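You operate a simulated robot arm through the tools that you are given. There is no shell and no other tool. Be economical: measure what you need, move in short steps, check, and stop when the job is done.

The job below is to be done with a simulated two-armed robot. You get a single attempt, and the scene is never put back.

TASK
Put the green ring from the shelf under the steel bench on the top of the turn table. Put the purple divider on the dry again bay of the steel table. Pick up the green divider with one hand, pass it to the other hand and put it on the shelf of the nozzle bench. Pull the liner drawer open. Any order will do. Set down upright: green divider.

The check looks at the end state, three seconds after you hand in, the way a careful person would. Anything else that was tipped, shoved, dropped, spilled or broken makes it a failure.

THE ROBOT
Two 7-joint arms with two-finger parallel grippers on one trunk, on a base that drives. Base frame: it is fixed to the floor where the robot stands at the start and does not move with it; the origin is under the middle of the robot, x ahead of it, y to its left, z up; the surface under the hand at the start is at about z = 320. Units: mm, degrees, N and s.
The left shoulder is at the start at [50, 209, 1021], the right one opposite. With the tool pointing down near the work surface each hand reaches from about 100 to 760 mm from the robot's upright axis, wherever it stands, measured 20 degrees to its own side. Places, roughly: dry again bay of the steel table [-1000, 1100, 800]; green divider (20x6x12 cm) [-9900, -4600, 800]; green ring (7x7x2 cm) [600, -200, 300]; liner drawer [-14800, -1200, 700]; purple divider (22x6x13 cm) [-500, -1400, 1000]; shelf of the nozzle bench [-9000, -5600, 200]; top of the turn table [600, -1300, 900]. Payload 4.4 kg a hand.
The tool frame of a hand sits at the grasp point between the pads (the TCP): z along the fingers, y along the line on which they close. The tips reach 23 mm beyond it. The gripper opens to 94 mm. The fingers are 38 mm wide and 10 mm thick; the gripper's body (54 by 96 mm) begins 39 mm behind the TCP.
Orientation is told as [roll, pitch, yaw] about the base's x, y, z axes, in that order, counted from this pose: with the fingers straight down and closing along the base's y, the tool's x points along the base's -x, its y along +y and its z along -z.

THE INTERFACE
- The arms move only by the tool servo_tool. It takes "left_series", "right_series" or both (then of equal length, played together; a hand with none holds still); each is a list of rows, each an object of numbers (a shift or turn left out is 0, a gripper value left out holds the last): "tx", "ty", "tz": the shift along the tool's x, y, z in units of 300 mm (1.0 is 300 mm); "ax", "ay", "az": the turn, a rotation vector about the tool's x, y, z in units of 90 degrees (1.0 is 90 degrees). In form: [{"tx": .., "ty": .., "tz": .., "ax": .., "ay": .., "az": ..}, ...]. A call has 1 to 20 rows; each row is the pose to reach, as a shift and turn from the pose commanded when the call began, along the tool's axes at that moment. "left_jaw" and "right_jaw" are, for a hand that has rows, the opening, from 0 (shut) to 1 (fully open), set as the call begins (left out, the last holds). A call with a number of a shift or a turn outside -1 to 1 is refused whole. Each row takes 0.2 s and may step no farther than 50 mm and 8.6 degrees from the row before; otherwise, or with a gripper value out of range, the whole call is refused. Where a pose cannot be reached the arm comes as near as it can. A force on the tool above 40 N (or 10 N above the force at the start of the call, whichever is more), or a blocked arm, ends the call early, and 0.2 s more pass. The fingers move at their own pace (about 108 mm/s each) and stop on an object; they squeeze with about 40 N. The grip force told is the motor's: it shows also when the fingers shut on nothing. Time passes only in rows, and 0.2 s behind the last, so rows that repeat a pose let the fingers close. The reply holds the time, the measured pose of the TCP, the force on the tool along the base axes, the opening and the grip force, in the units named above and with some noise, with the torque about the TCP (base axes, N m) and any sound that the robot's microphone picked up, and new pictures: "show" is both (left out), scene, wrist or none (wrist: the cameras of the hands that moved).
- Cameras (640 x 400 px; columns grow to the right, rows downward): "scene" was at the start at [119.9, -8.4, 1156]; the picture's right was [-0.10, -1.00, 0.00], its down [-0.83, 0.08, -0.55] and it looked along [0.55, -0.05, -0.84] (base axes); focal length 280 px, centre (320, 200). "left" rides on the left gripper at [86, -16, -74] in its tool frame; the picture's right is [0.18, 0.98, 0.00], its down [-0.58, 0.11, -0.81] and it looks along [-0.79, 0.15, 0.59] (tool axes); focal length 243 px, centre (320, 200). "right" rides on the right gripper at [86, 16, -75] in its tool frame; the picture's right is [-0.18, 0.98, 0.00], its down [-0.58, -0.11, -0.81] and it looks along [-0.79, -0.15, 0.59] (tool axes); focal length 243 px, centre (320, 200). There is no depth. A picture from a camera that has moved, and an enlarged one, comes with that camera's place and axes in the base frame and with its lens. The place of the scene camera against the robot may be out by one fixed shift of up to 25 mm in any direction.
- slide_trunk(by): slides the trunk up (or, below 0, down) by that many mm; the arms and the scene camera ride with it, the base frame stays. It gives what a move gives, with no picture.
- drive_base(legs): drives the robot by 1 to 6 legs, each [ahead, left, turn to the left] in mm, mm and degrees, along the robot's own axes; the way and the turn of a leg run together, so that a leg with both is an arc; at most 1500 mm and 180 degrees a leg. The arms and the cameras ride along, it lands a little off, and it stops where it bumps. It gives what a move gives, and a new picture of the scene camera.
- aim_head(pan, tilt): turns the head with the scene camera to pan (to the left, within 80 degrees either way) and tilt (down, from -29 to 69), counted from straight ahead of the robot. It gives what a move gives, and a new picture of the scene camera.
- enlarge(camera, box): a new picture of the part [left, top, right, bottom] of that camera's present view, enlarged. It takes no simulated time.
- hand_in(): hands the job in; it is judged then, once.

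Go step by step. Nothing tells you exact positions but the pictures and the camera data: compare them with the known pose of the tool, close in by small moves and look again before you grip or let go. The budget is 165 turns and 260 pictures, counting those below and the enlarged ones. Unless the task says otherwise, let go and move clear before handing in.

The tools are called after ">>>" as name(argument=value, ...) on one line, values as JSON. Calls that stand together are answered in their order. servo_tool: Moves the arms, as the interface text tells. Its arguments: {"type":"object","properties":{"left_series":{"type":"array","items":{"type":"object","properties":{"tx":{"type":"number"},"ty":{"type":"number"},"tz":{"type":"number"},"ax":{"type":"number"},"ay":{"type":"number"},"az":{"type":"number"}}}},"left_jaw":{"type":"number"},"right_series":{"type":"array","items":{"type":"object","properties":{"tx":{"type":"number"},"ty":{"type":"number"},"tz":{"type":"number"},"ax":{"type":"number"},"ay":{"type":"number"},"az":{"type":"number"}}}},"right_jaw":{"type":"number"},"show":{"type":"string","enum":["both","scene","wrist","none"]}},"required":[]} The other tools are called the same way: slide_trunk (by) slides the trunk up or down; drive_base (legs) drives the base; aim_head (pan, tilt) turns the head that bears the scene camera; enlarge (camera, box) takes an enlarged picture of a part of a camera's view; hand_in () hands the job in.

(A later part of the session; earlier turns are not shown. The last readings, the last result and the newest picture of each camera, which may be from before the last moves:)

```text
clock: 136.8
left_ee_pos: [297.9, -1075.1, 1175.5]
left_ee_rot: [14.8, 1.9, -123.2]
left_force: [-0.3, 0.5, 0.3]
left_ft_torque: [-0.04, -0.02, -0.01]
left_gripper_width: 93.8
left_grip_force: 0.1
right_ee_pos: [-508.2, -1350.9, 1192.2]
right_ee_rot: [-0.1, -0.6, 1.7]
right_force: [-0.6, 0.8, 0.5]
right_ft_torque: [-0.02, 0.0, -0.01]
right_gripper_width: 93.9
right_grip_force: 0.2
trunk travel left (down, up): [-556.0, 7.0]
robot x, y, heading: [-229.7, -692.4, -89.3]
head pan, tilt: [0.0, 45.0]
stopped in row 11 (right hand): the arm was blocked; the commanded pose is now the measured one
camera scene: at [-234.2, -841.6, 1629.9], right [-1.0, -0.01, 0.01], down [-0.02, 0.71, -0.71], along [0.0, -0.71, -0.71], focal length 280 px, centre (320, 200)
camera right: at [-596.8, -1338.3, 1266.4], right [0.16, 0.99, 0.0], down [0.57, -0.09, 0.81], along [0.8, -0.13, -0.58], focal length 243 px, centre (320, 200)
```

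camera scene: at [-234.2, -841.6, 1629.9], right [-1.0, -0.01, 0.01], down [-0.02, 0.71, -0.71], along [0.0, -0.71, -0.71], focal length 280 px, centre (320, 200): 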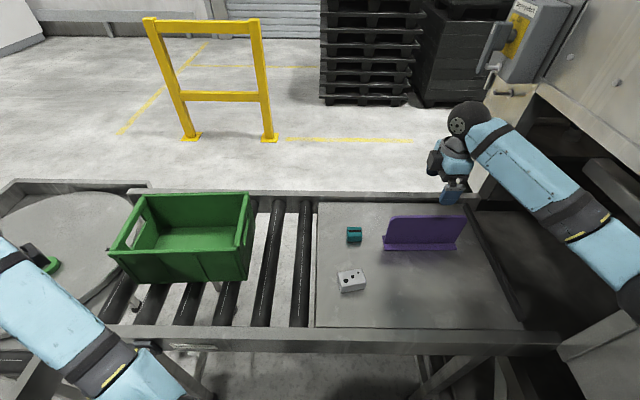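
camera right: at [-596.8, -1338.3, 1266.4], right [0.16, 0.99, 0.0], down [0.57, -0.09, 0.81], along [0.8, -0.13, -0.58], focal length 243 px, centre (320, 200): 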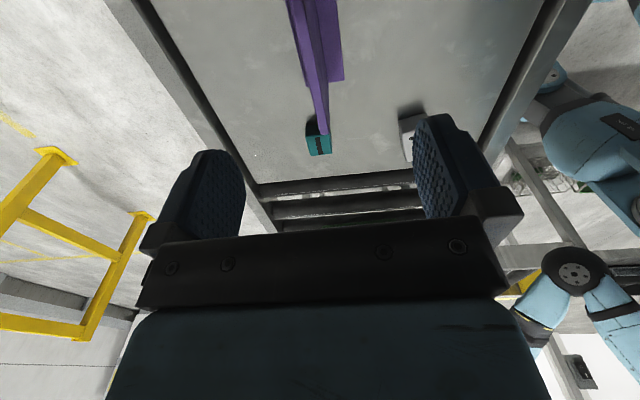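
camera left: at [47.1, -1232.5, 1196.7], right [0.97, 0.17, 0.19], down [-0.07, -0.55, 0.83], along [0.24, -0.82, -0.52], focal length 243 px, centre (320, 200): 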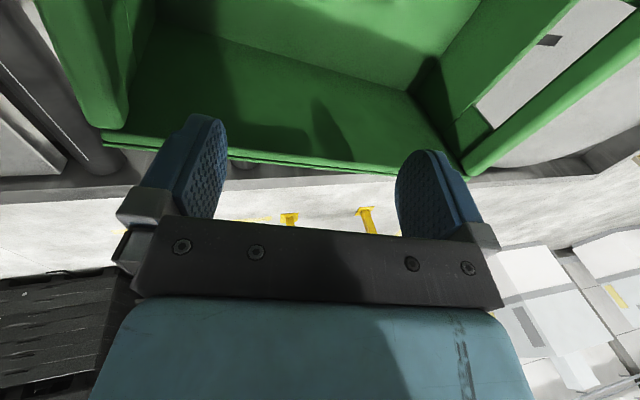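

The right elbow is against the machine. I'll ease the hand back, shift the base left about 100 mm, and look again.

>>> servo_tool(right_series=[{"tx": -0.08}, {"tx": -0.16}], show="none")

>>> drive_base(legs=[[0, 95, 0], [20, 0, 0]])

```text
clock: 137.4
left_ee_pos: [286.0, -1079.8, 1175.5]
left_ee_rot: [14.9, 2.2, -123.7]
left_force: [-0.1, 0.2, 0.0]
left_ft_torque: [0.01, 0.01, 0.02]
left_gripper_width: 94.0
left_grip_force: 0.1
right_ee_pos: [-478.9, -1352.3, 1186.8]
right_ee_rot: [0.0, -0.8, 0.9]
right_force: [0.3, -1.0, 0.0]
right_ft_torque: [0.0, -0.01, -0.02]
right_gripper_width: 94.0
right_grip_force: 0.1
trunk travel left (down, up): [-556.0, 7.0]
robot x, y, heading: [-235.5, -691.1, -89.6]
head pan, tilt: [0.0, 45.0]
```

```text
clock: 139.3
left_ee_pos: [379.9, -1094.3, 1177.9]
left_ee_rot: [15.3, 2.1, -123.6]
left_force: [0.5, 0.1, 0.5]
left_ft_torque: [-0.02, 0.01, -0.02]
left_gripper_width: 93.9
left_grip_force: 0.1
right_ee_pos: [-383.4, -1367.2, 1190.4]
right_ee_rot: [-0.3, -1.0, 1.0]
right_force: [0.0, 0.2, 0.4]
right_ft_torque: [0.01, -0.03, 0.03]
right_gripper_width: 93.7
right_grip_force: 0.1
trunk travel left (down, up): [-556.0, 7.0]
robot x, y, heading: [-134.3, -711.1, -89.8]
head pan, tilt: [0.0, 45.0]
camera scene: at [-153.9, -857.2, 1628.6], right [-1.0, -0.01, 0.0], down [0.0, 0.7, -0.71], along [0.0, -0.71, -0.7], focal length 280 px, centre (320, 200)
```

scene: 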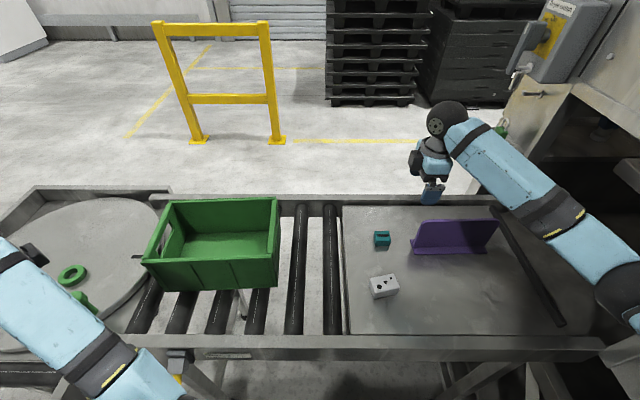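

>>> servo_tool(right_series=[{"tx": 0.13, "ty": 0.03, "ay": 0.011}, {"tx": 0.26, "ty": 0.06, "ay": 0.011}, {"tx": 0.385, "ty": 0.068, "ay": 0.011}, {"tx": 0.385, "ty": 0.068, "tz": 0.12, "ay": 0.011}, {"tx": 0.385, "ty": 0.068, "tz": 0.2, "ay": 0.011}])

```text
clock: 140.5
left_ee_pos: [381.1, -1098.2, 1177.3]
left_ee_rot: [15.1, 2.3, -123.7]
left_force: [0.0, -0.3, 0.2]
left_ft_torque: [0.01, -0.02, 0.01]
left_gripper_width: 94.2
left_grip_force: 0.0
right_ee_pos: [-499.3, -1351.1, 1125.7]
right_ee_rot: [-0.1, -0.2, 0.9]
right_force: [0.3, 0.5, 1.0]
right_ft_torque: [0.03, -0.01, -0.02]
right_gripper_width: 94.1
right_grip_force: 0.0
trunk travel left (down, up): [-556.0, 7.0]
robot x, y, heading: [-136.6, -711.2, -89.4]
head pan, tilt: [0.0, 45.0]
camera scene: at [-153.4, -862.1, 1628.0], right [-1.0, -0.01, 0.0], down [0.0, 0.71, -0.71], along [0.0, -0.71, -0.71], focal length 280 px, centre (320, 200)
camera right: at [-585.6, -1336.5, 1200.1], right [0.17, 0.99, 0.0], down [0.58, -0.1, 0.81], along [0.8, -0.14, -0.59], focal length 243 px, centre (320, 200)
```

scene: 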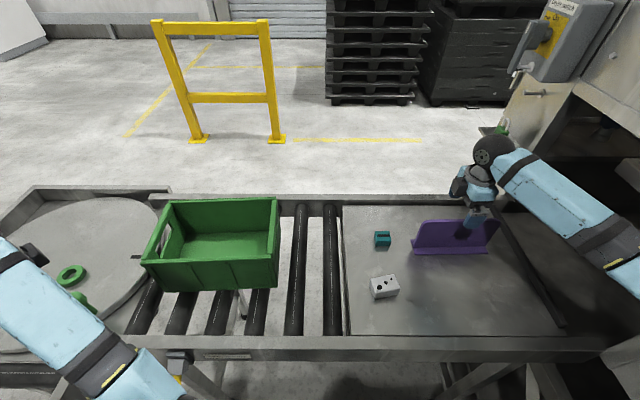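
right: 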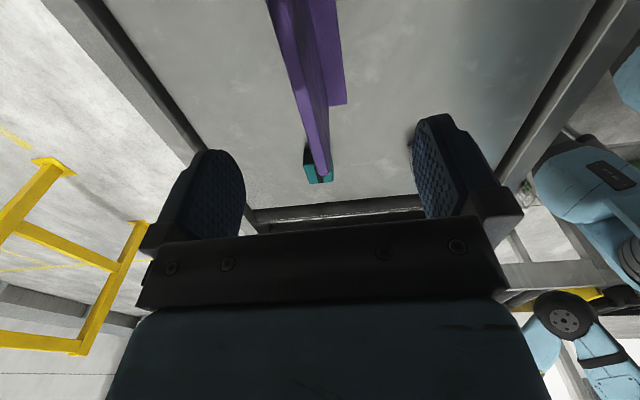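

The plate is between the fingers. I'll lower and grip it.

>>> servo_tool(right_series=[{"tz": 0.09, "ty": -0.012}, {"tz": 0.18, "ty": -0.012}, {"tz": 0.27, "ty": -0.012}, {"tz": 0.27, "ty": -0.012}], show="none")

>>> servo_tool(right_series=[{}, {}, {}, {}, {}], right_jaw=0, show="wrist")

```text
clock: 141.5
left_ee_pos: [381.5, -1097.0, 1177.3]
left_ee_rot: [15.1, 2.3, -123.7]
left_force: [-0.1, -0.4, 0.6]
left_ft_torque: [0.03, -0.03, 0.04]
left_gripper_width: 93.8
left_grip_force: 0.2
right_ee_pos: [-497.0, -1354.2, 1044.2]
right_ee_rot: [-0.1, -0.1, 0.8]
right_force: [-0.5, 0.1, 0.2]
right_ft_torque: [-0.04, 0.0, 0.0]
right_gripper_width: 94.1
right_grip_force: 0.1
trunk travel left (down, up): [-556.0, 7.0]
robot x, y, heading: [-136.1, -713.8, -89.6]
head pan, tilt: [0.0, 45.0]
```

```text
clock: 142.7
left_ee_pos: [380.2, -1098.3, 1177.5]
left_ee_rot: [15.1, 2.3, -123.8]
left_force: [0.3, -0.2, -0.6]
left_ft_torque: [-0.03, 0.03, 0.0]
left_gripper_width: 94.1
left_grip_force: 0.1
right_ee_pos: [-498.8, -1355.0, 1044.6]
right_ee_rot: [-0.1, -0.2, 0.9]
right_force: [0.2, -0.3, 0.4]
right_ft_torque: [0.01, -0.06, 0.01]
right_gripper_width: 9.4
right_grip_force: 39.9
trunk travel left (down, up): [-556.0, 7.0]
robot x, y, heading: [-141.8, -709.7, -89.8]
head pan, tilt: [0.0, 45.0]
camera right: at [-585.1, -1339.9, 1119.2], right [0.17, 0.99, 0.0], down [0.58, -0.1, 0.81], along [0.8, -0.14, -0.59], focal length 243 px, centre (320, 200)
```

right: 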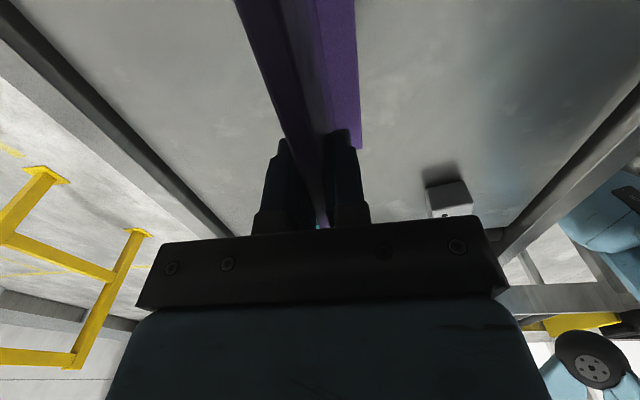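

The plate is gripped. I'll lift it and bring it leftward, away from the machine.

>>> servo_tool(right_series=[{"tz": -0.06}, {"tz": -0.2}, {"tz": -0.34}, {"tz": -0.48}, {"tz": -0.5, "tx": -0.12}, {"tz": -0.5, "tx": -0.26}, {"tz": -0.5, "tx": -0.4}, {"tz": -0.5, "tx": -0.5}])

```text
clock: 144.5
left_ee_pos: [381.5, -1098.6, 1176.7]
left_ee_rot: [15.0, 2.2, -123.8]
left_force: [0.6, -0.2, -0.1]
left_ft_torque: [0.01, 0.07, -0.02]
left_gripper_width: 93.7
left_grip_force: 0.0
right_ee_pos: [-346.5, -1352.4, 1194.5]
right_ee_rot: [-0.1, 0.0, 1.0]
right_force: [0.9, 0.7, -2.1]
right_ft_torque: [0.02, -0.03, 0.0]
right_gripper_width: 9.8
right_grip_force: 40.0
trunk travel left (down, up): [-556.0, 7.0]
robot x, y, heading: [-138.8, -712.0, -89.7]
head pan, tilt: [0.0, 45.0]
camera scene: at [-152.0, -862.4, 1627.9], right [-1.0, -0.01, 0.0], down [0.0, 0.71, -0.71], along [0.0, -0.71, -0.71], focal length 280 px, centre (320, 200)
camera right: at [-433.3, -1337.8, 1269.1], right [0.17, 0.99, 0.0], down [0.58, -0.1, 0.81], along [0.79, -0.14, -0.59], focal length 243 px, centre (320, 200)
```

scene: 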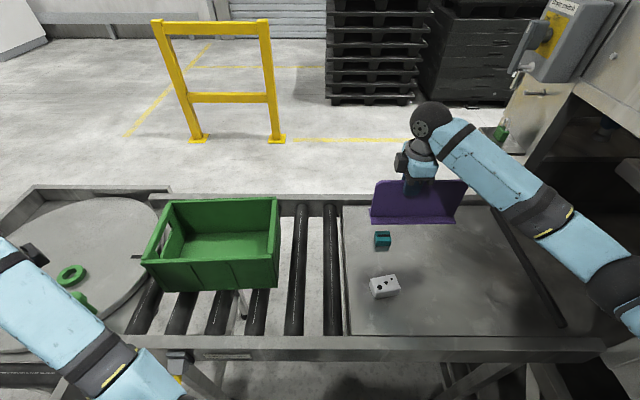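
right: 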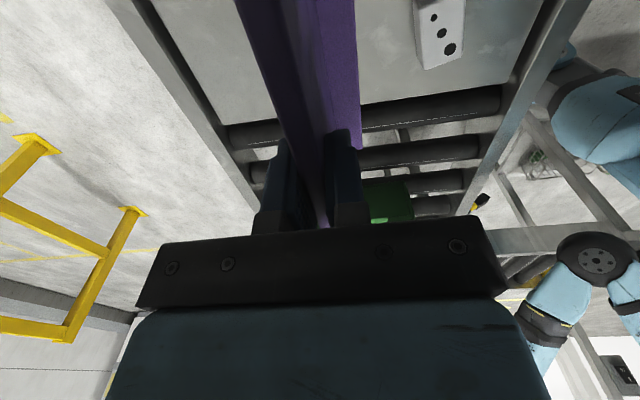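

The divider is held firmly and upright. I'll back away from the conveyor, turn to face the steel table, and look.

>>> drive_base(legs=[[-560, 0, 0], [0, 0, 180]])

>>> aim_head(pan=25, tilt=25)

```text
clock: 155.0
left_ee_pos: [-646.3, 252.3, 1178.2]
left_ee_rot: [15.1, 2.3, 54.6]
left_force: [0.6, 0.5, 0.6]
left_ft_torque: [0.0, -0.01, 0.04]
left_gripper_width: 94.1
left_grip_force: 0.0
right_ee_pos: [90.2, 484.0, 1195.7]
right_ee_rot: [-0.2, -0.1, 179.2]
right_force: [0.5, 1.0, -1.6]
right_ft_torque: [-0.01, 0.12, -0.02]
right_gripper_width: 9.7
right_grip_force: 40.3
trunk travel left (down, up): [-556.0, 7.0]
robot x, y, heading: [-137.7, -148.9, 89.1]
head pan, tilt: [0.0, 45.0]
camera scene: at [-153.5, -2.3, 1628.0], right [1.0, -0.02, 0.0], down [-0.02, -0.71, -0.71], along [0.02, 0.71, -0.71], focal length 280 px, centre (320, 200)
```

scene: 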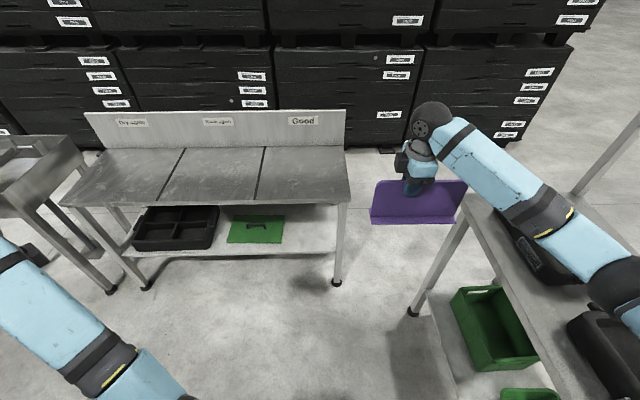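

```text
clock: 155.9
left_ee_pos: [-645.3, 252.1, 1178.0]
left_ee_rot: [15.0, 2.3, 54.6]
left_force: [-0.8, 0.5, 0.5]
left_ft_torque: [0.0, -0.01, -0.02]
left_gripper_width: 94.2
left_grip_force: 0.1
right_ee_pos: [89.6, 484.7, 1194.4]
right_ee_rot: [-0.1, -0.1, 179.2]
right_force: [-0.1, 0.7, -2.7]
right_ft_torque: [0.03, 0.07, -0.01]
right_gripper_width: 9.7
right_grip_force: 40.0
trunk travel left (down, up): [-556.0, 7.0]
robot x, y, heading: [-138.5, -148.1, 88.7]
head pan, tilt: [25.0, 25.0]
camera scene: at [-192.2, 0.8, 1658.5], right [0.92, 0.4, 0.0], down [0.17, -0.39, -0.91], along [-0.36, 0.83, -0.42], focal length 280 px, centre (320, 200)
```

scene: 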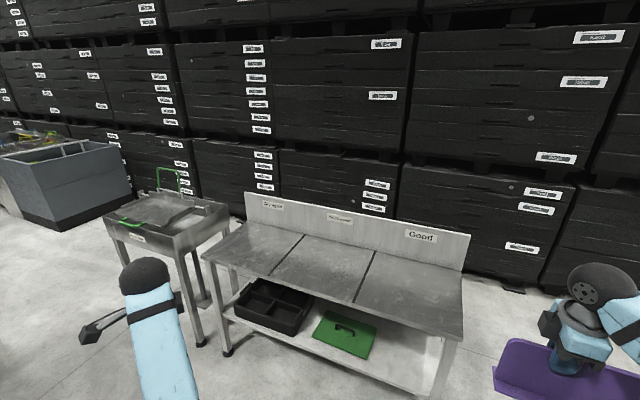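

The labels read Dry again, Wash again and Good from left to right, so the left bay is mine. I'll confirm with a close look and drive in front of it.

>>> enlarge(camera="scene", box=[200, 180, 480, 340])

>>> drive_base(legs=[[0, 950, 0], [380, 0, 0]])

>>> aim_head(pan=0, tilt=45)

```text
2.29 times, centred on (340, 260) of scene
camera zoom: at [-192.2, 0.8, 1658.5], right [0.92, 0.4, 0.0], down [0.17, -0.39, -0.91], along [-0.36, 0.83, -0.42], focal length 639 px, centre (274, 63)
```

zoom: 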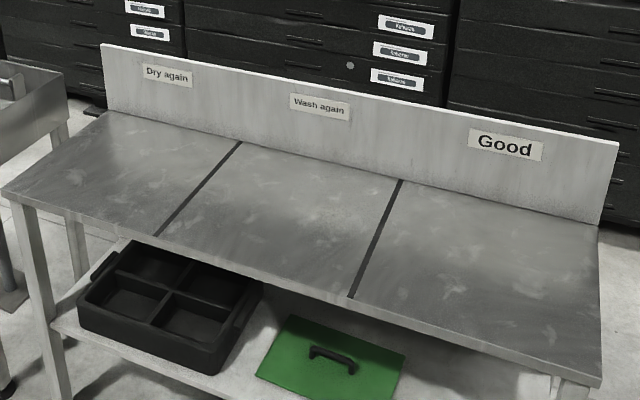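

```text
clock: 166.5
left_ee_pos: [-1599.3, 630.6, 1177.3]
left_ee_rot: [15.1, 2.1, 55.8]
left_force: [0.2, 0.7, 0.6]
left_ft_torque: [0.02, 0.03, -0.01]
left_gripper_width: 93.9
left_grip_force: 0.1
right_ee_pos: [-868.9, 880.3, 1195.6]
right_ee_rot: [-0.2, 0.0, -179.7]
right_force: [0.6, 0.9, -1.7]
right_ft_torque: [0.0, 0.06, -0.02]
right_gripper_width: 9.5
right_grip_force: 40.0
trunk travel left (down, up): [-556.0, 7.0]
robot x, y, heading: [-1085.3, 240.2, 89.7]
head pan, tilt: [25.0, 25.0]
camera scene: at [-1140.5, 389.6, 1658.7], right [0.91, 0.42, 0.0], down [0.18, -0.38, -0.91], along [-0.38, 0.82, -0.42], focal length 280 px, centre (320, 200)
```

scene: 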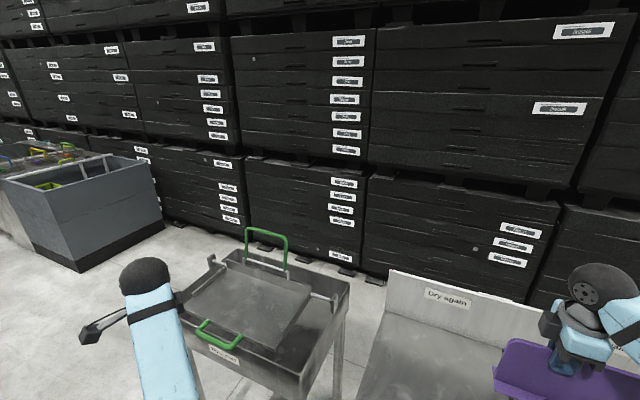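

```text
clock: 167.4
left_ee_pos: [-1596.9, 630.9, 1176.7]
left_ee_rot: [15.1, 2.3, 55.8]
left_force: [0.0, 0.1, 0.0]
left_ft_torque: [0.01, 0.02, -0.02]
left_gripper_width: 93.8
left_grip_force: 0.0
right_ee_pos: [-868.5, 879.7, 1192.6]
right_ee_rot: [-0.2, -0.1, -179.6]
right_force: [-0.4, 0.8, -2.2]
right_ft_torque: [0.0, 0.09, 0.0]
right_gripper_width: 9.5
right_grip_force: 40.3
trunk travel left (down, up): [-556.0, 7.0]
robot x, y, heading: [-1083.0, 239.1, 90.1]
head pan, tilt: [0.0, 45.0]
camera scene: at [-1101.6, 387.9, 1628.1], right [1.0, 0.0, 0.0], down [0.0, -0.71, -0.71], along [0.0, 0.71, -0.71], focal length 280 px, centre (320, 200)
```

scene: 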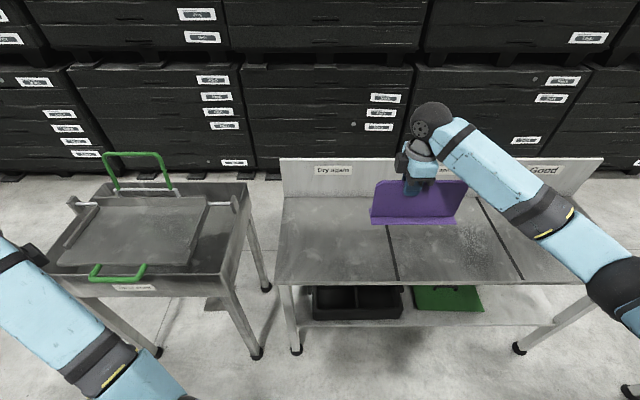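

The steel table top is at z about 753, and the dry-again bay spans x -1255 to -836, y 863 to 1283. I'll move closer, then carry the divider over the bay centre.

>>> drive_base(legs=[[190, 60, 0]])

>>> servo_tool(right_series=[{"tx": 0.05, "ty": 0.02}], show="none")

```text
clock: 169.0
left_ee_pos: [-1658.0, 820.8, 1177.8]
left_ee_rot: [15.1, 2.3, 55.7]
left_force: [-0.6, 0.5, -0.1]
left_ft_torque: [0.02, -0.06, 0.0]
left_gripper_width: 94.1
left_grip_force: 0.1
right_ee_pos: [-927.7, 1069.8, 1194.8]
right_ee_rot: [-0.2, -0.1, -179.5]
right_force: [0.2, -1.1, -1.0]
right_ft_torque: [-0.02, 0.08, 0.0]
right_gripper_width: 9.4
right_grip_force: 40.0
trunk travel left (down, up): [-556.0, 7.0]
robot x, y, heading: [-1141.6, 434.1, 89.9]
head pan, tilt: [0.0, 45.0]
camera scene: at [-1160.3, 578.3, 1628.1], right [1.0, 0.0, 0.0], down [0.0, -0.71, -0.71], along [0.0, 0.71, -0.71], focal length 280 px, centre (320, 200)
```

scene: 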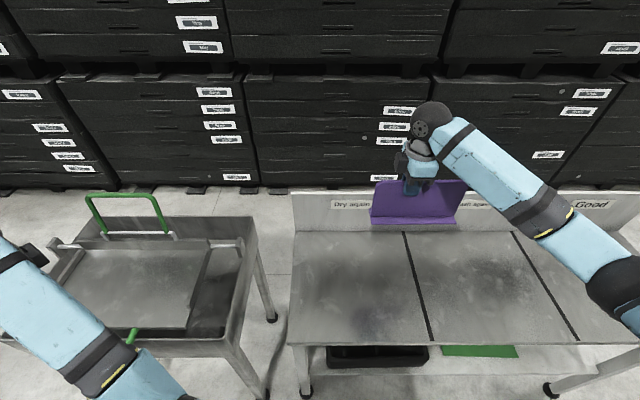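

```text
clock: 169.4
left_ee_pos: [-1655.6, 821.1, 1178.3]
left_ee_rot: [15.2, 2.2, 55.8]
left_force: [0.4, 0.6, 0.0]
left_ft_torque: [-0.02, 0.01, 0.03]
left_gripper_width: 93.9
left_grip_force: 0.1
right_ee_pos: [-911.6, 1064.6, 1194.3]
right_ee_rot: [-0.2, -0.1, -179.5]
right_force: [0.4, -0.3, -1.9]
right_ft_torque: [0.01, 0.06, -0.01]
right_gripper_width: 9.4
right_grip_force: 39.7
trunk travel left (down, up): [-556.0, 7.0]
robot x, y, heading: [-1142.6, 430.3, 90.1]
head pan, tilt: [0.0, 45.0]
```

>>> servo_tool(right_series=[{"tx": -0.15, "ty": 0.02}, {"tx": -0.3, "ty": 0.04}, {"tx": -0.45, "ty": 0.05}, {"tx": -0.58, "ty": 0.05}, {"tx": -0.58, "ty": 0.05, "tz": 0.15}, {"tx": -0.58, "ty": 0.05, "tz": 0.3}, {"tx": -0.58, "ty": 0.05, "tz": 0.45}, {"tx": -0.58, "ty": 0.05, "tz": 0.6}, {"tx": -0.58, "ty": 0.05, "tz": 0.75}, {"tx": -0.58, "ty": 0.05, "tz": 0.85}])

```text
clock: 171.6
left_ee_pos: [-1658.6, 821.3, 1177.3]
left_ee_rot: [15.1, 2.3, 55.8]
left_force: [-0.3, -0.4, -0.5]
left_ft_torque: [-0.02, -0.01, 0.04]
left_gripper_width: 93.8
left_grip_force: 0.1
right_ee_pos: [-1085.2, 1050.4, 941.0]
right_ee_rot: [-0.1, -0.1, -179.5]
right_force: [-0.5, 0.3, -2.4]
right_ft_torque: [-0.01, 0.07, -0.02]
right_gripper_width: 9.4
right_grip_force: 40.4
trunk travel left (down, up): [-556.0, 7.0]
robot x, y, heading: [-1139.1, 430.1, 89.9]
head pan, tilt: [0.0, 45.0]
camera scene: at [-1160.8, 579.3, 1628.0], right [1.0, 0.0, 0.0], down [0.0, -0.71, -0.71], along [0.0, 0.71, -0.71], focal length 280 px, centre (320, 200)
camera right: at [-998.9, 1034.9, 1015.7], right [-0.18, -0.98, 0.0], down [-0.58, 0.1, 0.81], along [-0.79, 0.14, -0.59], focal length 243 px, centre (320, 200)
```

scene: 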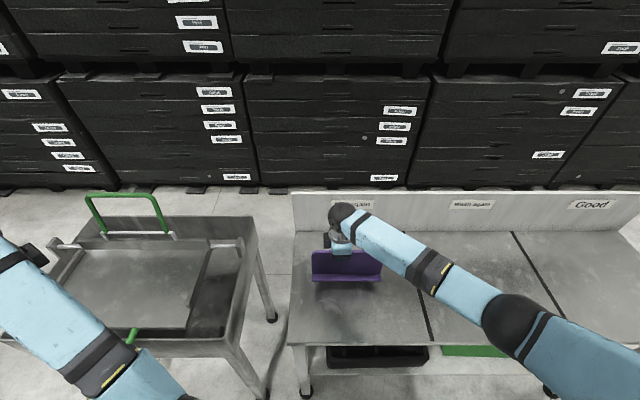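
right: 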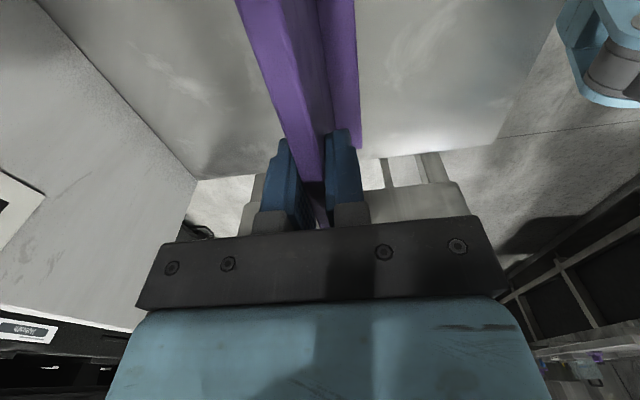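

The divider is over the bay, so I'll lower slowly to contact.

>>> servo_tool(right_series=[{"tz": 0.08}, {"tz": 0.14}, {"tz": 0.18}, {"tz": 0.2}, {"tz": 0.215}, {"tz": 0.23}, {"tz": 0.245}, {"tz": 0.26}, {"tz": 0.275}, {"tz": 0.29}, {"tz": 0.305}, {"tz": 0.32}], show="scene")

```text
clock: 172.5
left_ee_pos: [-1657.3, 820.7, 1177.6]
left_ee_rot: [15.1, 2.1, 55.8]
left_force: [0.3, 0.7, -0.1]
left_ft_torque: [-0.02, 0.0, 0.01]
left_gripper_width: 94.2
left_grip_force: 0.0
right_ee_pos: [-1088.5, 1053.6, 894.2]
right_ee_rot: [-0.9, -0.4, -179.4]
right_force: [3.9, -10.6, 33.2]
right_ft_torque: [-1.01, -1.23, -0.29]
right_gripper_width: 9.7
right_grip_force: 39.6
trunk travel left (down, up): [-556.0, 7.0]
robot x, y, heading: [-1147.2, 431.6, 89.9]
head pan, tilt: [0.0, 45.0]
stopped in row 4 (right hand): the force on the tool passed its limit at 48 N (the readings are from after the stop); the commanded pose is now the measured one
camera scene: at [-1160.8, 576.3, 1628.6], right [1.0, 0.0, 0.0], down [0.0, -0.71, -0.71], along [0.0, 0.71, -0.71], focal length 280 px, centre (320, 200)
```

scene: 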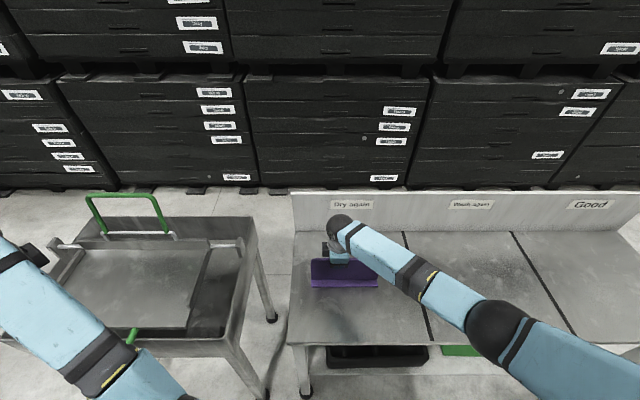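

It touched down at TCP z 894. I'll relieve the pressure, open and lift clear.

>>> servo_tool(right_series=[{"tz": -0.01, "ax": -0.008}, {"tz": -0.01, "ax": -0.008}], show="none")

>>> servo_tool(right_series=[{}, {}, {}, {}, {"tz": -0.1}, {"tz": -0.25}, {"tz": -0.4}, {"tz": -0.55}], right_jaw=0.8)

```text
clock: 173.1
left_ee_pos: [-1658.6, 820.6, 1177.5]
left_ee_rot: [15.2, 2.3, 55.8]
left_force: [0.2, 0.8, -0.4]
left_ft_torque: [-0.03, 0.01, 0.0]
left_gripper_width: 94.1
left_grip_force: 0.1
right_ee_pos: [-1088.2, 1055.1, 894.3]
right_ee_rot: [-0.1, -0.4, -179.4]
right_force: [-4.9, 4.7, 17.7]
right_ft_torque: [0.14, 0.51, -0.02]
right_gripper_width: 9.7
right_grip_force: 40.1
trunk travel left (down, up): [-556.0, 7.0]
robot x, y, heading: [-1141.9, 430.0, 90.0]
head pan, tilt: [0.0, 45.0]
```

```text
clock: 174.9
left_ee_pos: [-1657.0, 821.2, 1177.2]
left_ee_rot: [15.2, 2.3, 55.9]
left_force: [0.0, 0.2, -0.3]
left_ft_torque: [-0.03, 0.03, 0.01]
left_gripper_width: 94.0
left_grip_force: 0.0
right_ee_pos: [-1085.9, 1055.6, 1058.8]
right_ee_rot: [0.1, -0.2, -179.5]
right_force: [-0.2, -0.2, -0.2]
right_ft_torque: [-0.02, 0.01, -0.01]
right_gripper_width: 75.2
right_grip_force: 0.1
trunk travel left (down, up): [-556.0, 7.0]
robot x, y, heading: [-1140.6, 433.8, 89.9]
head pan, tilt: [0.0, 45.0]
camera scene: at [-1160.4, 578.3, 1628.0], right [1.0, 0.0, 0.0], down [0.0, -0.71, -0.71], along [0.0, 0.71, -0.71], focal length 280 px, centre (320, 200)
camera right: at [-998.8, 1040.7, 1133.2], right [-0.18, -0.98, 0.0], down [-0.58, 0.1, 0.81], along [-0.8, 0.14, -0.59], focal length 243 px, centre (320, 200)
```

scene: 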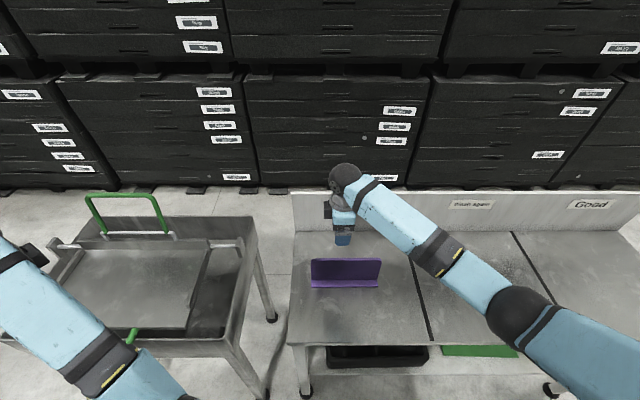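
right: 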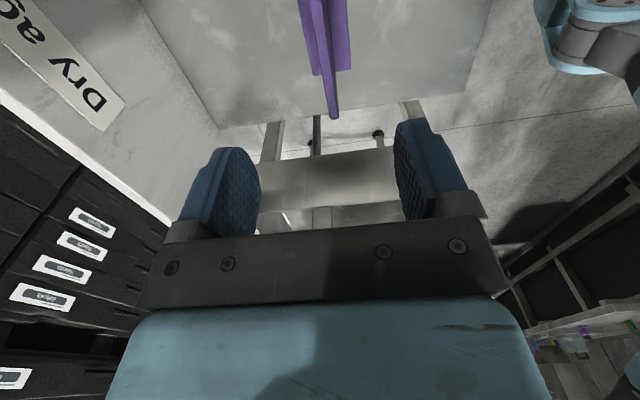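

The purple divider stands in the dry-again bay. I'll back off to open floor and look west for the route.

>>> drive_base(legs=[[-500, 0, 0], [0, 0, 90]])

>>> aim_head(pan=0, tilt=15)

```text
clock: 181.7
left_ee_pos: [-1533.1, -584.2, 1177.3]
left_ee_rot: [15.0, 1.9, 145.8]
left_force: [-1.6, 3.2, -0.9]
left_ft_torque: [0.1, 0.1, 0.19]
left_gripper_width: 94.0
left_grip_force: 0.1
right_ee_pos: [-1767.2, -16.3, 1058.6]
right_ee_rot: [0.1, -0.3, -89.1]
right_force: [-0.1, 0.7, -0.5]
right_ft_torque: [0.0, 0.01, -0.01]
right_gripper_width: 75.5
right_grip_force: 0.0
trunk travel left (down, up): [-556.0, 7.0]
robot x, y, heading: [-1145.5, -72.3, -179.7]
head pan, tilt: [0.0, 45.0]
stopped in leg 2: the force on the tool passed its limit at 46 N (the readings are from after the stop); the commanded pose is now the measured one
camera scene: at [-1308.4, -72.7, 1628.0], right [0.0, 1.0, 0.0], down [0.71, 0.0, -0.71], along [-0.71, 0.0, -0.71], focal length 280 px, centre (320, 200)
```

scene: 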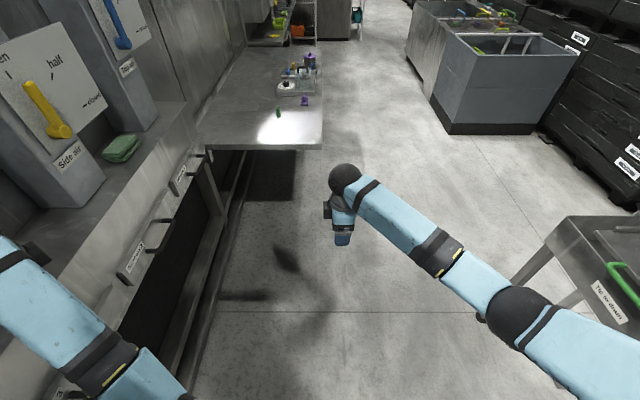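

```text
clock: 182.6
left_ee_pos: [-1533.4, -585.1, 1177.0]
left_ee_rot: [14.9, 1.8, 145.7]
left_force: [-2.0, 4.0, -0.1]
left_ft_torque: [0.1, 0.02, 0.17]
left_gripper_width: 93.8
left_grip_force: 0.0
right_ee_pos: [-1766.9, -17.7, 1058.1]
right_ee_rot: [0.1, -0.3, -89.1]
right_force: [-0.5, -0.7, -0.6]
right_ft_torque: [0.0, -0.04, 0.0]
right_gripper_width: 75.3
right_grip_force: 0.1
trunk travel left (down, up): [-556.0, 7.0]
robot x, y, heading: [-1139.6, -71.2, -179.9]
head pan, tilt: [0.0, 15.0]
camera scene: at [-1320.6, -72.5, 1674.7], right [0.0, 1.0, 0.0], down [0.26, 0.0, -0.97], along [-0.97, 0.0, -0.26], focal length 280 px, centre (320, 200)
```

scene: 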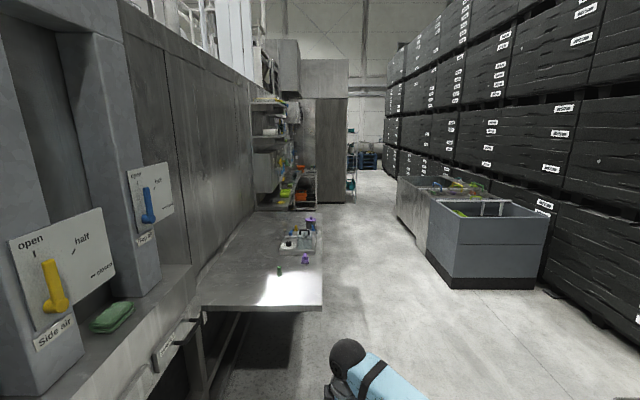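

The left hand just touched the machine front, so I'll move right into the corridor centre and check.

>>> drive_base(legs=[[0, -380, 0]])

>>> aim_head(pan=45, tilt=25)

```text
clock: 186.5
left_ee_pos: [-1532.1, -205.7, 1176.8]
left_ee_rot: [15.0, 1.9, 146.0]
left_force: [-0.5, -0.2, 0.3]
left_ft_torque: [0.01, -0.01, -0.02]
left_gripper_width: 93.9
left_grip_force: 0.2
right_ee_pos: [-1768.8, 360.5, 1058.0]
right_ee_rot: [0.1, -0.3, -88.9]
right_force: [-0.6, -0.3, -0.2]
right_ft_torque: [-0.04, 0.0, 0.0]
right_gripper_width: 75.4
right_grip_force: 0.0
trunk travel left (down, up): [-556.0, 7.0]
robot x, y, heading: [-1143.1, 311.1, -179.6]
head pan, tilt: [0.0, 15.0]
camera scene: at [-1322.2, 306.2, 1674.8], right [-0.01, 1.0, 0.0], down [0.26, 0.0, -0.97], along [-0.97, -0.01, -0.26], focal length 280 px, centre (320, 200)
```

scene: 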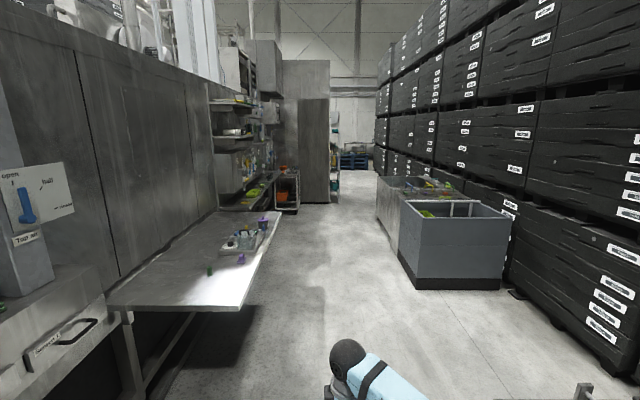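

```text
clock: 187.7
left_ee_pos: [-1531.9, -206.1, 1178.0]
left_ee_rot: [14.9, 1.9, 146.0]
left_force: [0.8, -0.5, -0.2]
left_ft_torque: [0.0, -0.01, -0.01]
left_gripper_width: 93.9
left_grip_force: 0.0
right_ee_pos: [-1769.9, 360.3, 1059.0]
right_ee_rot: [0.1, -0.3, -88.9]
right_force: [-0.1, 0.5, -0.2]
right_ft_torque: [-0.04, 0.03, 0.03]
right_gripper_width: 75.2
right_grip_force: 0.1
trunk travel left (down, up): [-556.0, 7.0]
robot x, y, heading: [-1141.7, 307.2, -179.4]
head pan, tilt: [45.0, 25.0]
camera scene: at [-1293.5, 241.6, 1658.6], right [-0.71, 0.7, 0.0], down [0.3, 0.3, -0.91], along [-0.64, -0.65, -0.42], focal length 280 px, centre (320, 200)
```

scene: 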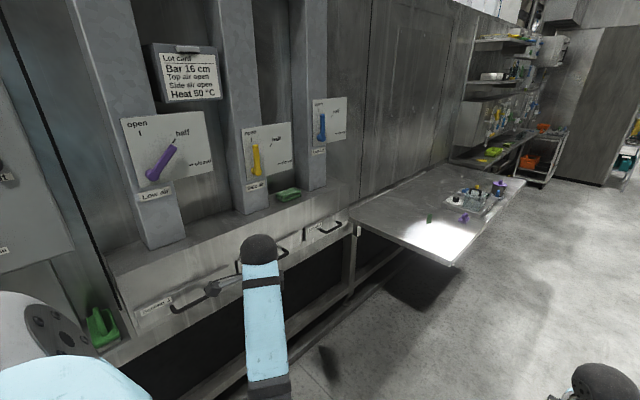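

>>> enlarge(camera="scene", box=[80, 60, 360, 330])

```text
1.48 times, centred on (220, 195) of scene
camera zoom: at [-1293.5, 241.6, 1658.6], right [-0.71, 0.7, 0.0], down [0.3, 0.3, -0.91], along [-0.64, -0.65, -0.42], focal length 414 px, centre (468, 207)
```

zoom: 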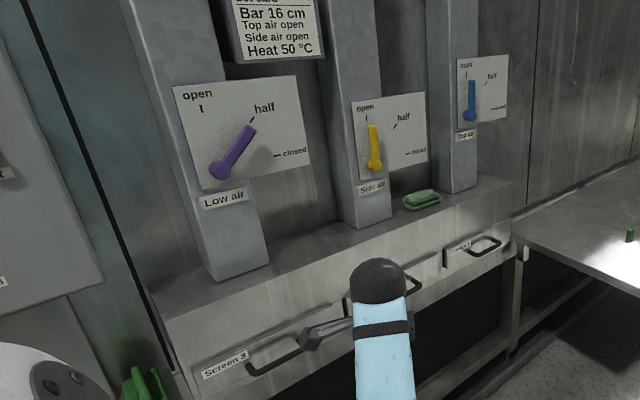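

The levers and screens all look as they should, with nothing moved. In this open space I'll refold the left arm: level the hand, lower it, then bring it inward.

>>> servo_tool(left_series=[{"ax": 0.06, "tz": 0.12}, {"ax": 0.12, "tz": 0.25}, {"ax": 0.168, "ay": -0.02, "tz": 0.4}, {"ax": 0.168, "ay": -0.02, "tz": 0.55}, {"ax": 0.168, "ay": -0.02, "tz": 0.7}, {"ax": 0.168, "ay": -0.02, "tz": 0.85}, {"ax": 0.168, "ay": -0.02, "tz": 0.98}], right_series=[{"tz": 0.1}, {"tz": 0.2}, {"tz": 0.3}, {"tz": 0.4}, {"tz": 0.5}, {"tz": 0.5}, {"tz": 0.5}], show="none")

>>> aim_head(pan=0, tilt=50)

```text
clock: 189.2
left_ee_pos: [-1566.0, -276.8, 894.3]
left_ee_rot: [-0.2, 0.1, 145.8]
left_force: [-0.9, -0.7, -0.5]
left_ft_torque: [0.0, 0.01, 0.03]
left_gripper_width: 94.0
left_grip_force: 0.1
right_ee_pos: [-1767.7, 360.3, 908.9]
right_ee_rot: [0.2, -0.2, -88.9]
right_force: [0.3, -0.2, 1.4]
right_ft_torque: [-0.02, -0.02, -0.04]
right_gripper_width: 75.3
right_grip_force: 0.0
trunk travel left (down, up): [-556.0, 7.0]
robot x, y, heading: [-1141.5, 308.5, -179.6]
head pan, tilt: [45.0, 25.0]
```

```text
clock: 190.4
left_ee_pos: [-1566.9, -276.6, 894.8]
left_ee_rot: [-0.2, 0.1, 145.8]
left_force: [0.1, 0.1, -0.1]
left_ft_torque: [0.03, 0.01, 0.0]
left_gripper_width: 93.9
left_grip_force: 0.0
right_ee_pos: [-1767.4, 361.6, 908.0]
right_ee_rot: [0.1, -0.3, -88.9]
right_force: [1.2, -0.6, -0.8]
right_ft_torque: [-0.03, 0.01, 0.01]
right_gripper_width: 75.0
right_grip_force: 0.0
trunk travel left (down, up): [-556.0, 7.0]
robot x, y, heading: [-1144.9, 307.3, -179.8]
head pan, tilt: [0.0, 50.0]
camera scene: at [-1305.8, 306.4, 1621.1], right [-0.01, 1.0, 0.0], down [0.77, 0.01, -0.64], along [-0.64, -0.01, -0.77], focal length 280 px, centre (320, 200)
```

scene: 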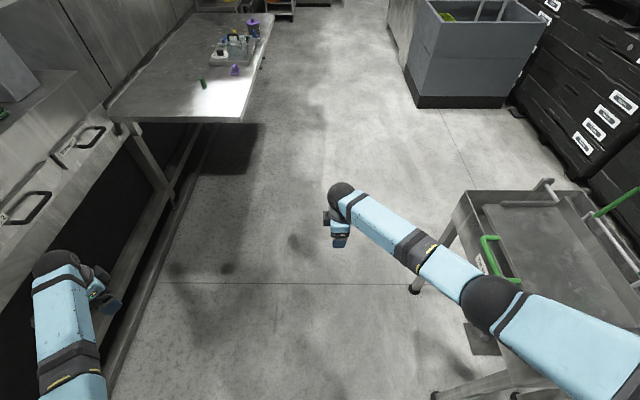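

>>> servo_tool(left_series=[{"tx": -0.08, "ty": -0.11, "az": -0.06}, {"tx": -0.16, "ty": -0.23, "az": -0.12}, {"tx": -0.24, "ty": -0.34, "az": -0.18}, {"tx": -0.32, "ty": -0.46, "az": -0.24}, {"tx": -0.4, "ty": -0.57, "az": -0.3}, {"tx": -0.47, "ty": -0.68, "az": -0.34}, {"tx": -0.525, "ty": -0.772, "az": -0.38}], show="scene")

```text
clock: 192.0
left_ee_pos: [-1574.7, -11.7, 899.7]
left_ee_rot: [1.8, -0.7, 179.9]
left_force: [-0.6, -0.4, -0.7]
left_ft_torque: [0.01, 0.0, 0.01]
left_gripper_width: 94.0
left_grip_force: 0.0
right_ee_pos: [-1767.4, 361.1, 908.9]
right_ee_rot: [0.2, -0.3, -89.0]
right_force: [-0.1, -0.2, 0.0]
right_ft_torque: [-0.01, 0.0, 0.04]
right_gripper_width: 75.4
right_grip_force: 0.1
trunk travel left (down, up): [-556.0, 7.0]
robot x, y, heading: [-1144.0, 310.9, -179.7]
head pan, tilt: [0.0, 50.0]
camera scene: at [-1306.0, 306.4, 1621.1], right [-0.01, 1.0, 0.0], down [0.77, 0.01, -0.64], along [-0.64, 0.0, -0.77], focal length 280 px, centre (320, 200)
```

scene: 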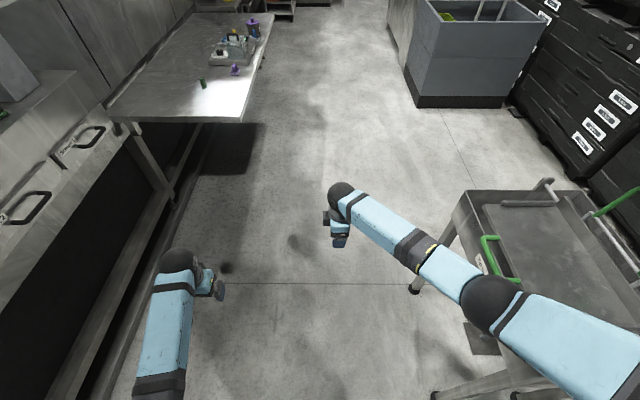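

>>> servo_tool(left_series=[{"ty": -0.12}, {"ty": -0.24}, {"ty": -0.36}, {"ty": -0.48}, {"ty": -0.6}], right_series=[{"az": -0.09}, {"az": -0.18}, {"az": -0.27, "ty": 0.02}, {"az": -0.36}, {"az": -0.45}], show="scene")

```text
clock: 193.0
left_ee_pos: [-1576.7, 53.9, 889.1]
left_ee_rot: [8.8, -0.8, 179.4]
left_force: [0.4, -0.1, -0.9]
left_ft_torque: [0.01, -0.02, 0.0]
left_gripper_width: 94.1
left_grip_force: 0.1
right_ee_pos: [-1769.1, 359.5, 909.1]
right_ee_rot: [-0.1, -0.2, -57.6]
right_force: [-0.3, 0.1, 0.2]
right_ft_torque: [0.01, -0.02, 0.01]
right_gripper_width: 75.3
right_grip_force: 0.1
trunk travel left (down, up): [-556.0, 7.0]
robot x, y, heading: [-1139.9, 309.9, -179.6]
head pan, tilt: [0.0, 50.0]
stopped in row 5 (left hand): the arm was blocked; the commanded pose is now the measured one
camera scene: at [-1306.3, 306.4, 1621.0], right [-0.01, 1.0, 0.0], down [0.77, 0.01, -0.64], along [-0.64, 0.0, -0.77], focal length 280 px, centre (320, 200)
```

scene: 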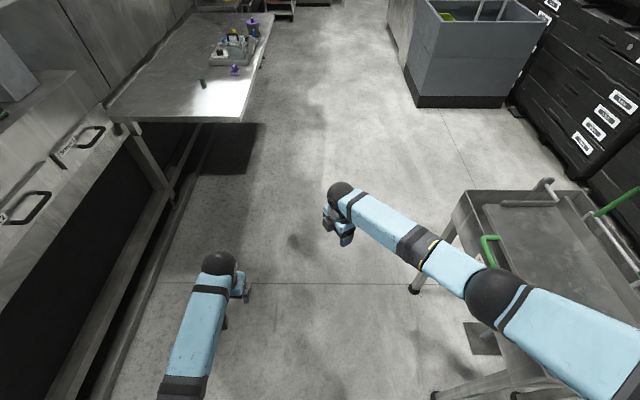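

The left wrist seems to be at its flexion limit because the elbow hangs low. I'll tilt the fingers towards the robot, which should force the elbow up and outward.

>>> servo_tool(left_series=[{"ty": 0.12, "ax": 0.09}, {"ty": 0.24, "ax": 0.09}, {"ty": 0.24, "ay": 0.09, "ax": 0.09}, {"ty": 0.24, "ay": 0.18, "ax": 0.09}, {"ty": 0.24, "ay": 0.27, "ax": 0.09}, {"ty": 0.24, "ay": 0.36, "ax": 0.09}, {"ty": 0.24, "ay": 0.45, "ax": 0.09}, {"ty": 0.24, "ay": 0.54, "ax": 0.09}], show="scene")

```text
clock: 194.8
left_ee_pos: [-1579.1, -13.8, 899.6]
left_ee_rot: [2.5, 47.5, -175.5]
left_force: [0.9, 0.5, 0.8]
left_ft_torque: [-0.01, 0.02, 0.02]
left_gripper_width: 94.0
left_grip_force: 0.2
right_ee_pos: [-1769.8, 359.6, 907.8]
right_ee_rot: [-0.1, -0.3, -57.6]
right_force: [0.4, 0.0, 0.4]
right_ft_torque: [0.0, 0.0, 0.02]
right_gripper_width: 75.2
right_grip_force: 0.2
trunk travel left (down, up): [-556.0, 7.0]
robot x, y, heading: [-1142.6, 307.2, -179.6]
head pan, tilt: [0.0, 50.0]
camera scene: at [-1307.2, 306.6, 1620.9], right [-0.01, 1.0, 0.0], down [0.77, 0.01, -0.64], along [-0.64, 0.0, -0.77], focal length 280 px, centre (320, 200)
```

scene: 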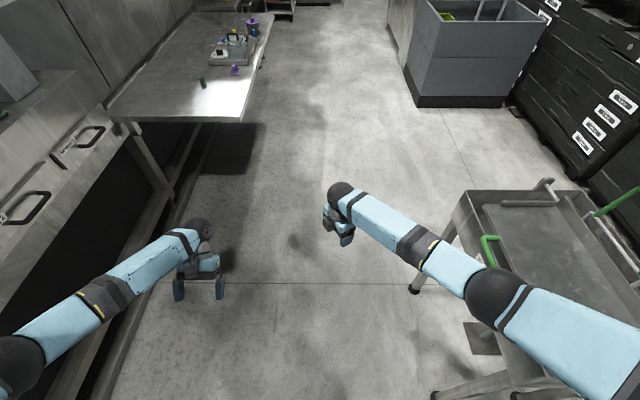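

The elbow has swung outward. I'll level the hand again while bringing it inward.

>>> servo_tool(left_series=[{"ty": -0.08, "ay": -0.09}, {"ty": -0.16, "ay": -0.18}, {"ty": -0.24, "ay": -0.27}, {"ty": -0.32, "ay": -0.36}, {"ty": -0.4, "ay": -0.45}, {"ty": -0.48, "ay": -0.525}], right_series=[{"az": -0.09}, {"az": -0.18}, {"az": -0.27}, {"az": -0.35}, {"az": -0.35, "ty": -0.1}, {"az": -0.35, "ty": -0.2}], show="scene")

```text
clock: 196.2
left_ee_pos: [-1584.5, 128.4, 896.2]
left_ee_rot: [1.6, 0.1, -177.2]
left_force: [-0.3, -0.1, 0.2]
left_ft_torque: [0.03, -0.01, -0.02]
left_gripper_width: 93.9
left_grip_force: 0.0
right_ee_pos: [-1819.7, 326.8, 908.5]
right_ee_rot: [-0.3, -0.1, -26.0]
right_force: [-0.5, 0.1, 0.1]
right_ft_torque: [-0.01, -0.01, -0.02]
right_gripper_width: 75.3
right_grip_force: 0.1
trunk travel left (down, up): [-556.0, 7.0]
robot x, y, heading: [-1140.6, 309.5, -179.7]
head pan, tilt: [0.0, 50.0]
camera scene: at [-1305.8, 305.6, 1621.1], right [-0.01, 1.0, 0.0], down [0.77, 0.01, -0.64], along [-0.64, 0.0, -0.77], focal length 280 px, centre (320, 200)
```

scene: 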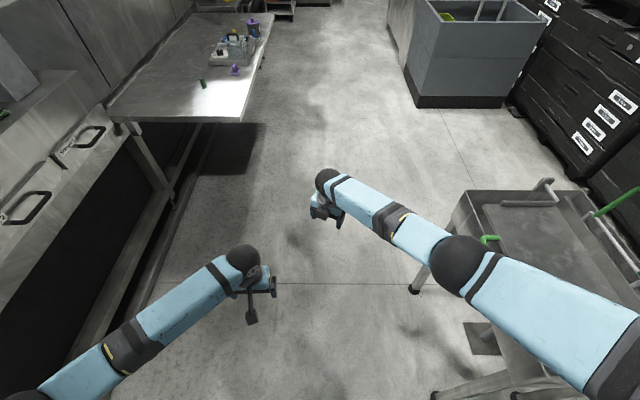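

The left arm is good again. I turned the right hand the wrong way, so I'll bring it back to neutral and nearer the body.

>>> servo_tool(right_series=[{"az": 0.09, "tx": -0.02, "ty": 0.07}, {"az": 0.18, "tx": -0.05, "ty": 0.14}, {"az": 0.27, "tx": -0.08, "ty": 0.21}, {"az": 0.36, "tx": -0.1, "ty": 0.28}, {"az": 0.45, "tx": -0.13, "ty": 0.35}, {"az": 0.54, "tx": -0.15, "ty": 0.42}, {"az": 0.63, "tx": -0.18, "ty": 0.5}, {"az": 0.72, "tx": -0.2, "ty": 0.58}, {"az": 0.81, "tx": -0.23, "ty": 0.67}, {"az": 0.9, "tx": -0.23, "ty": 0.67}], show="none")

>>> servo_tool(right_series=[{"az": 0.09}, {"az": 0.18}, {"az": 0.27}, {"az": 0.36}, {"az": 0.45}, {"az": 0.54}, {"az": 0.63}, {"az": 0.72}, {"az": 0.8}], right_jaw=1, show="scene")

```text
clock: 198.4
left_ee_pos: [-1584.3, 129.5, 897.6]
left_ee_rot: [1.5, 0.2, -177.4]
left_force: [0.2, -0.6, -0.4]
left_ft_torque: [0.02, 0.0, -0.01]
left_gripper_width: 94.1
left_grip_force: 0.1
right_ee_pos: [-1667.2, 476.5, 908.3]
right_ee_rot: [0.1, -0.2, -107.3]
right_force: [0.1, 0.4, 0.8]
right_ft_torque: [0.0, 0.01, 0.03]
right_gripper_width: 75.0
right_grip_force: 0.2
trunk travel left (down, up): [-556.0, 7.0]
robot x, y, heading: [-1143.4, 306.6, -179.6]
head pan, tilt: [0.0, 50.0]
```

```text
clock: 200.4
left_ee_pos: [-1585.4, 129.6, 896.4]
left_ee_rot: [1.6, 0.2, -177.3]
left_force: [-0.3, 0.2, -0.2]
left_ft_torque: [-0.01, 0.02, -0.02]
left_gripper_width: 93.9
left_grip_force: 0.1
right_ee_pos: [-1668.6, 477.5, 909.6]
right_ee_rot: [0.2, 0.0, -179.3]
right_force: [0.1, 0.3, -0.3]
right_ft_torque: [-0.04, -0.02, 0.0]
right_gripper_width: 93.8
right_grip_force: 0.0
trunk travel left (down, up): [-556.0, 7.0]
robot x, y, heading: [-1144.0, 307.2, -179.5]
head pan, tilt: [0.0, 50.0]
camera scene: at [-1305.6, 306.2, 1621.1], right [-0.01, 1.0, 0.0], down [0.77, 0.01, -0.64], along [-0.64, 0.0, -0.77], focal length 280 px, centre (320, 200)
```

scene: 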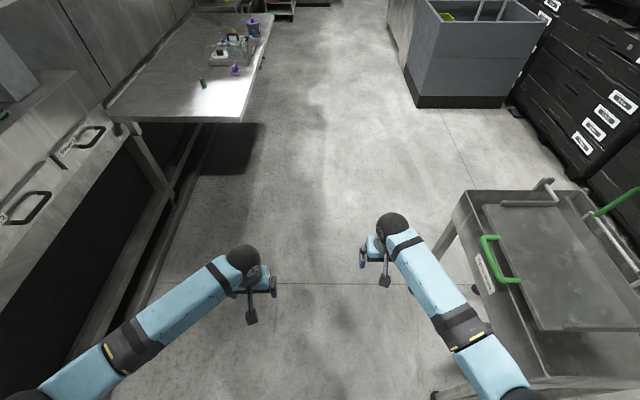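

Both arms are in good posture. I'll drive west along the corridor.

>>> drive_base(legs=[[900, 0, 0], [1500, -230, 0], [1500, -230, 0]])

>>> aim_head(pan=0, tilt=15)

```text
refused: leg 2 is longer than a leg can be; nothing moved
```

```text
clock: 201.4
left_ee_pos: [-1585.7, 128.8, 896.4]
left_ee_rot: [1.6, 0.2, -177.3]
left_force: [0.1, -0.8, -0.3]
left_ft_torque: [0.01, 0.05, 0.03]
left_gripper_width: 93.8
left_grip_force: 0.2
right_ee_pos: [-1667.9, 476.7, 909.6]
right_ee_rot: [0.4, 0.1, -179.1]
right_force: [0.2, 0.6, 0.5]
right_ft_torque: [0.0, 0.0, 0.01]
right_gripper_width: 94.2
right_grip_force: 0.0
trunk travel left (down, up): [-556.0, 7.0]
robot x, y, heading: [-1144.9, 308.4, -179.8]
head pan, tilt: [0.0, 15.0]
camera scene: at [-1322.2, 306.4, 1674.7], right [-0.01, 1.0, 0.0], down [0.26, 0.0, -0.97], along [-0.97, -0.01, -0.26], focal length 280 px, centre (320, 200)
```

scene: 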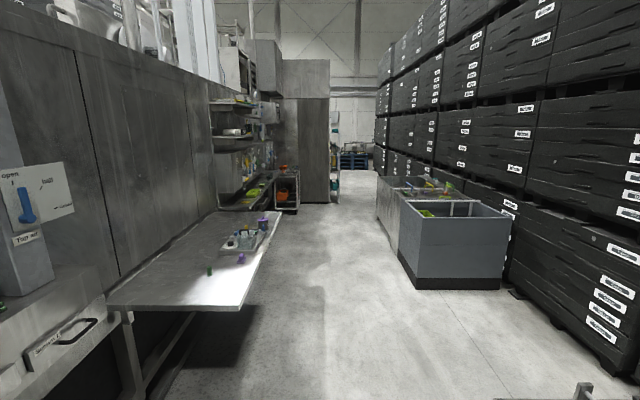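

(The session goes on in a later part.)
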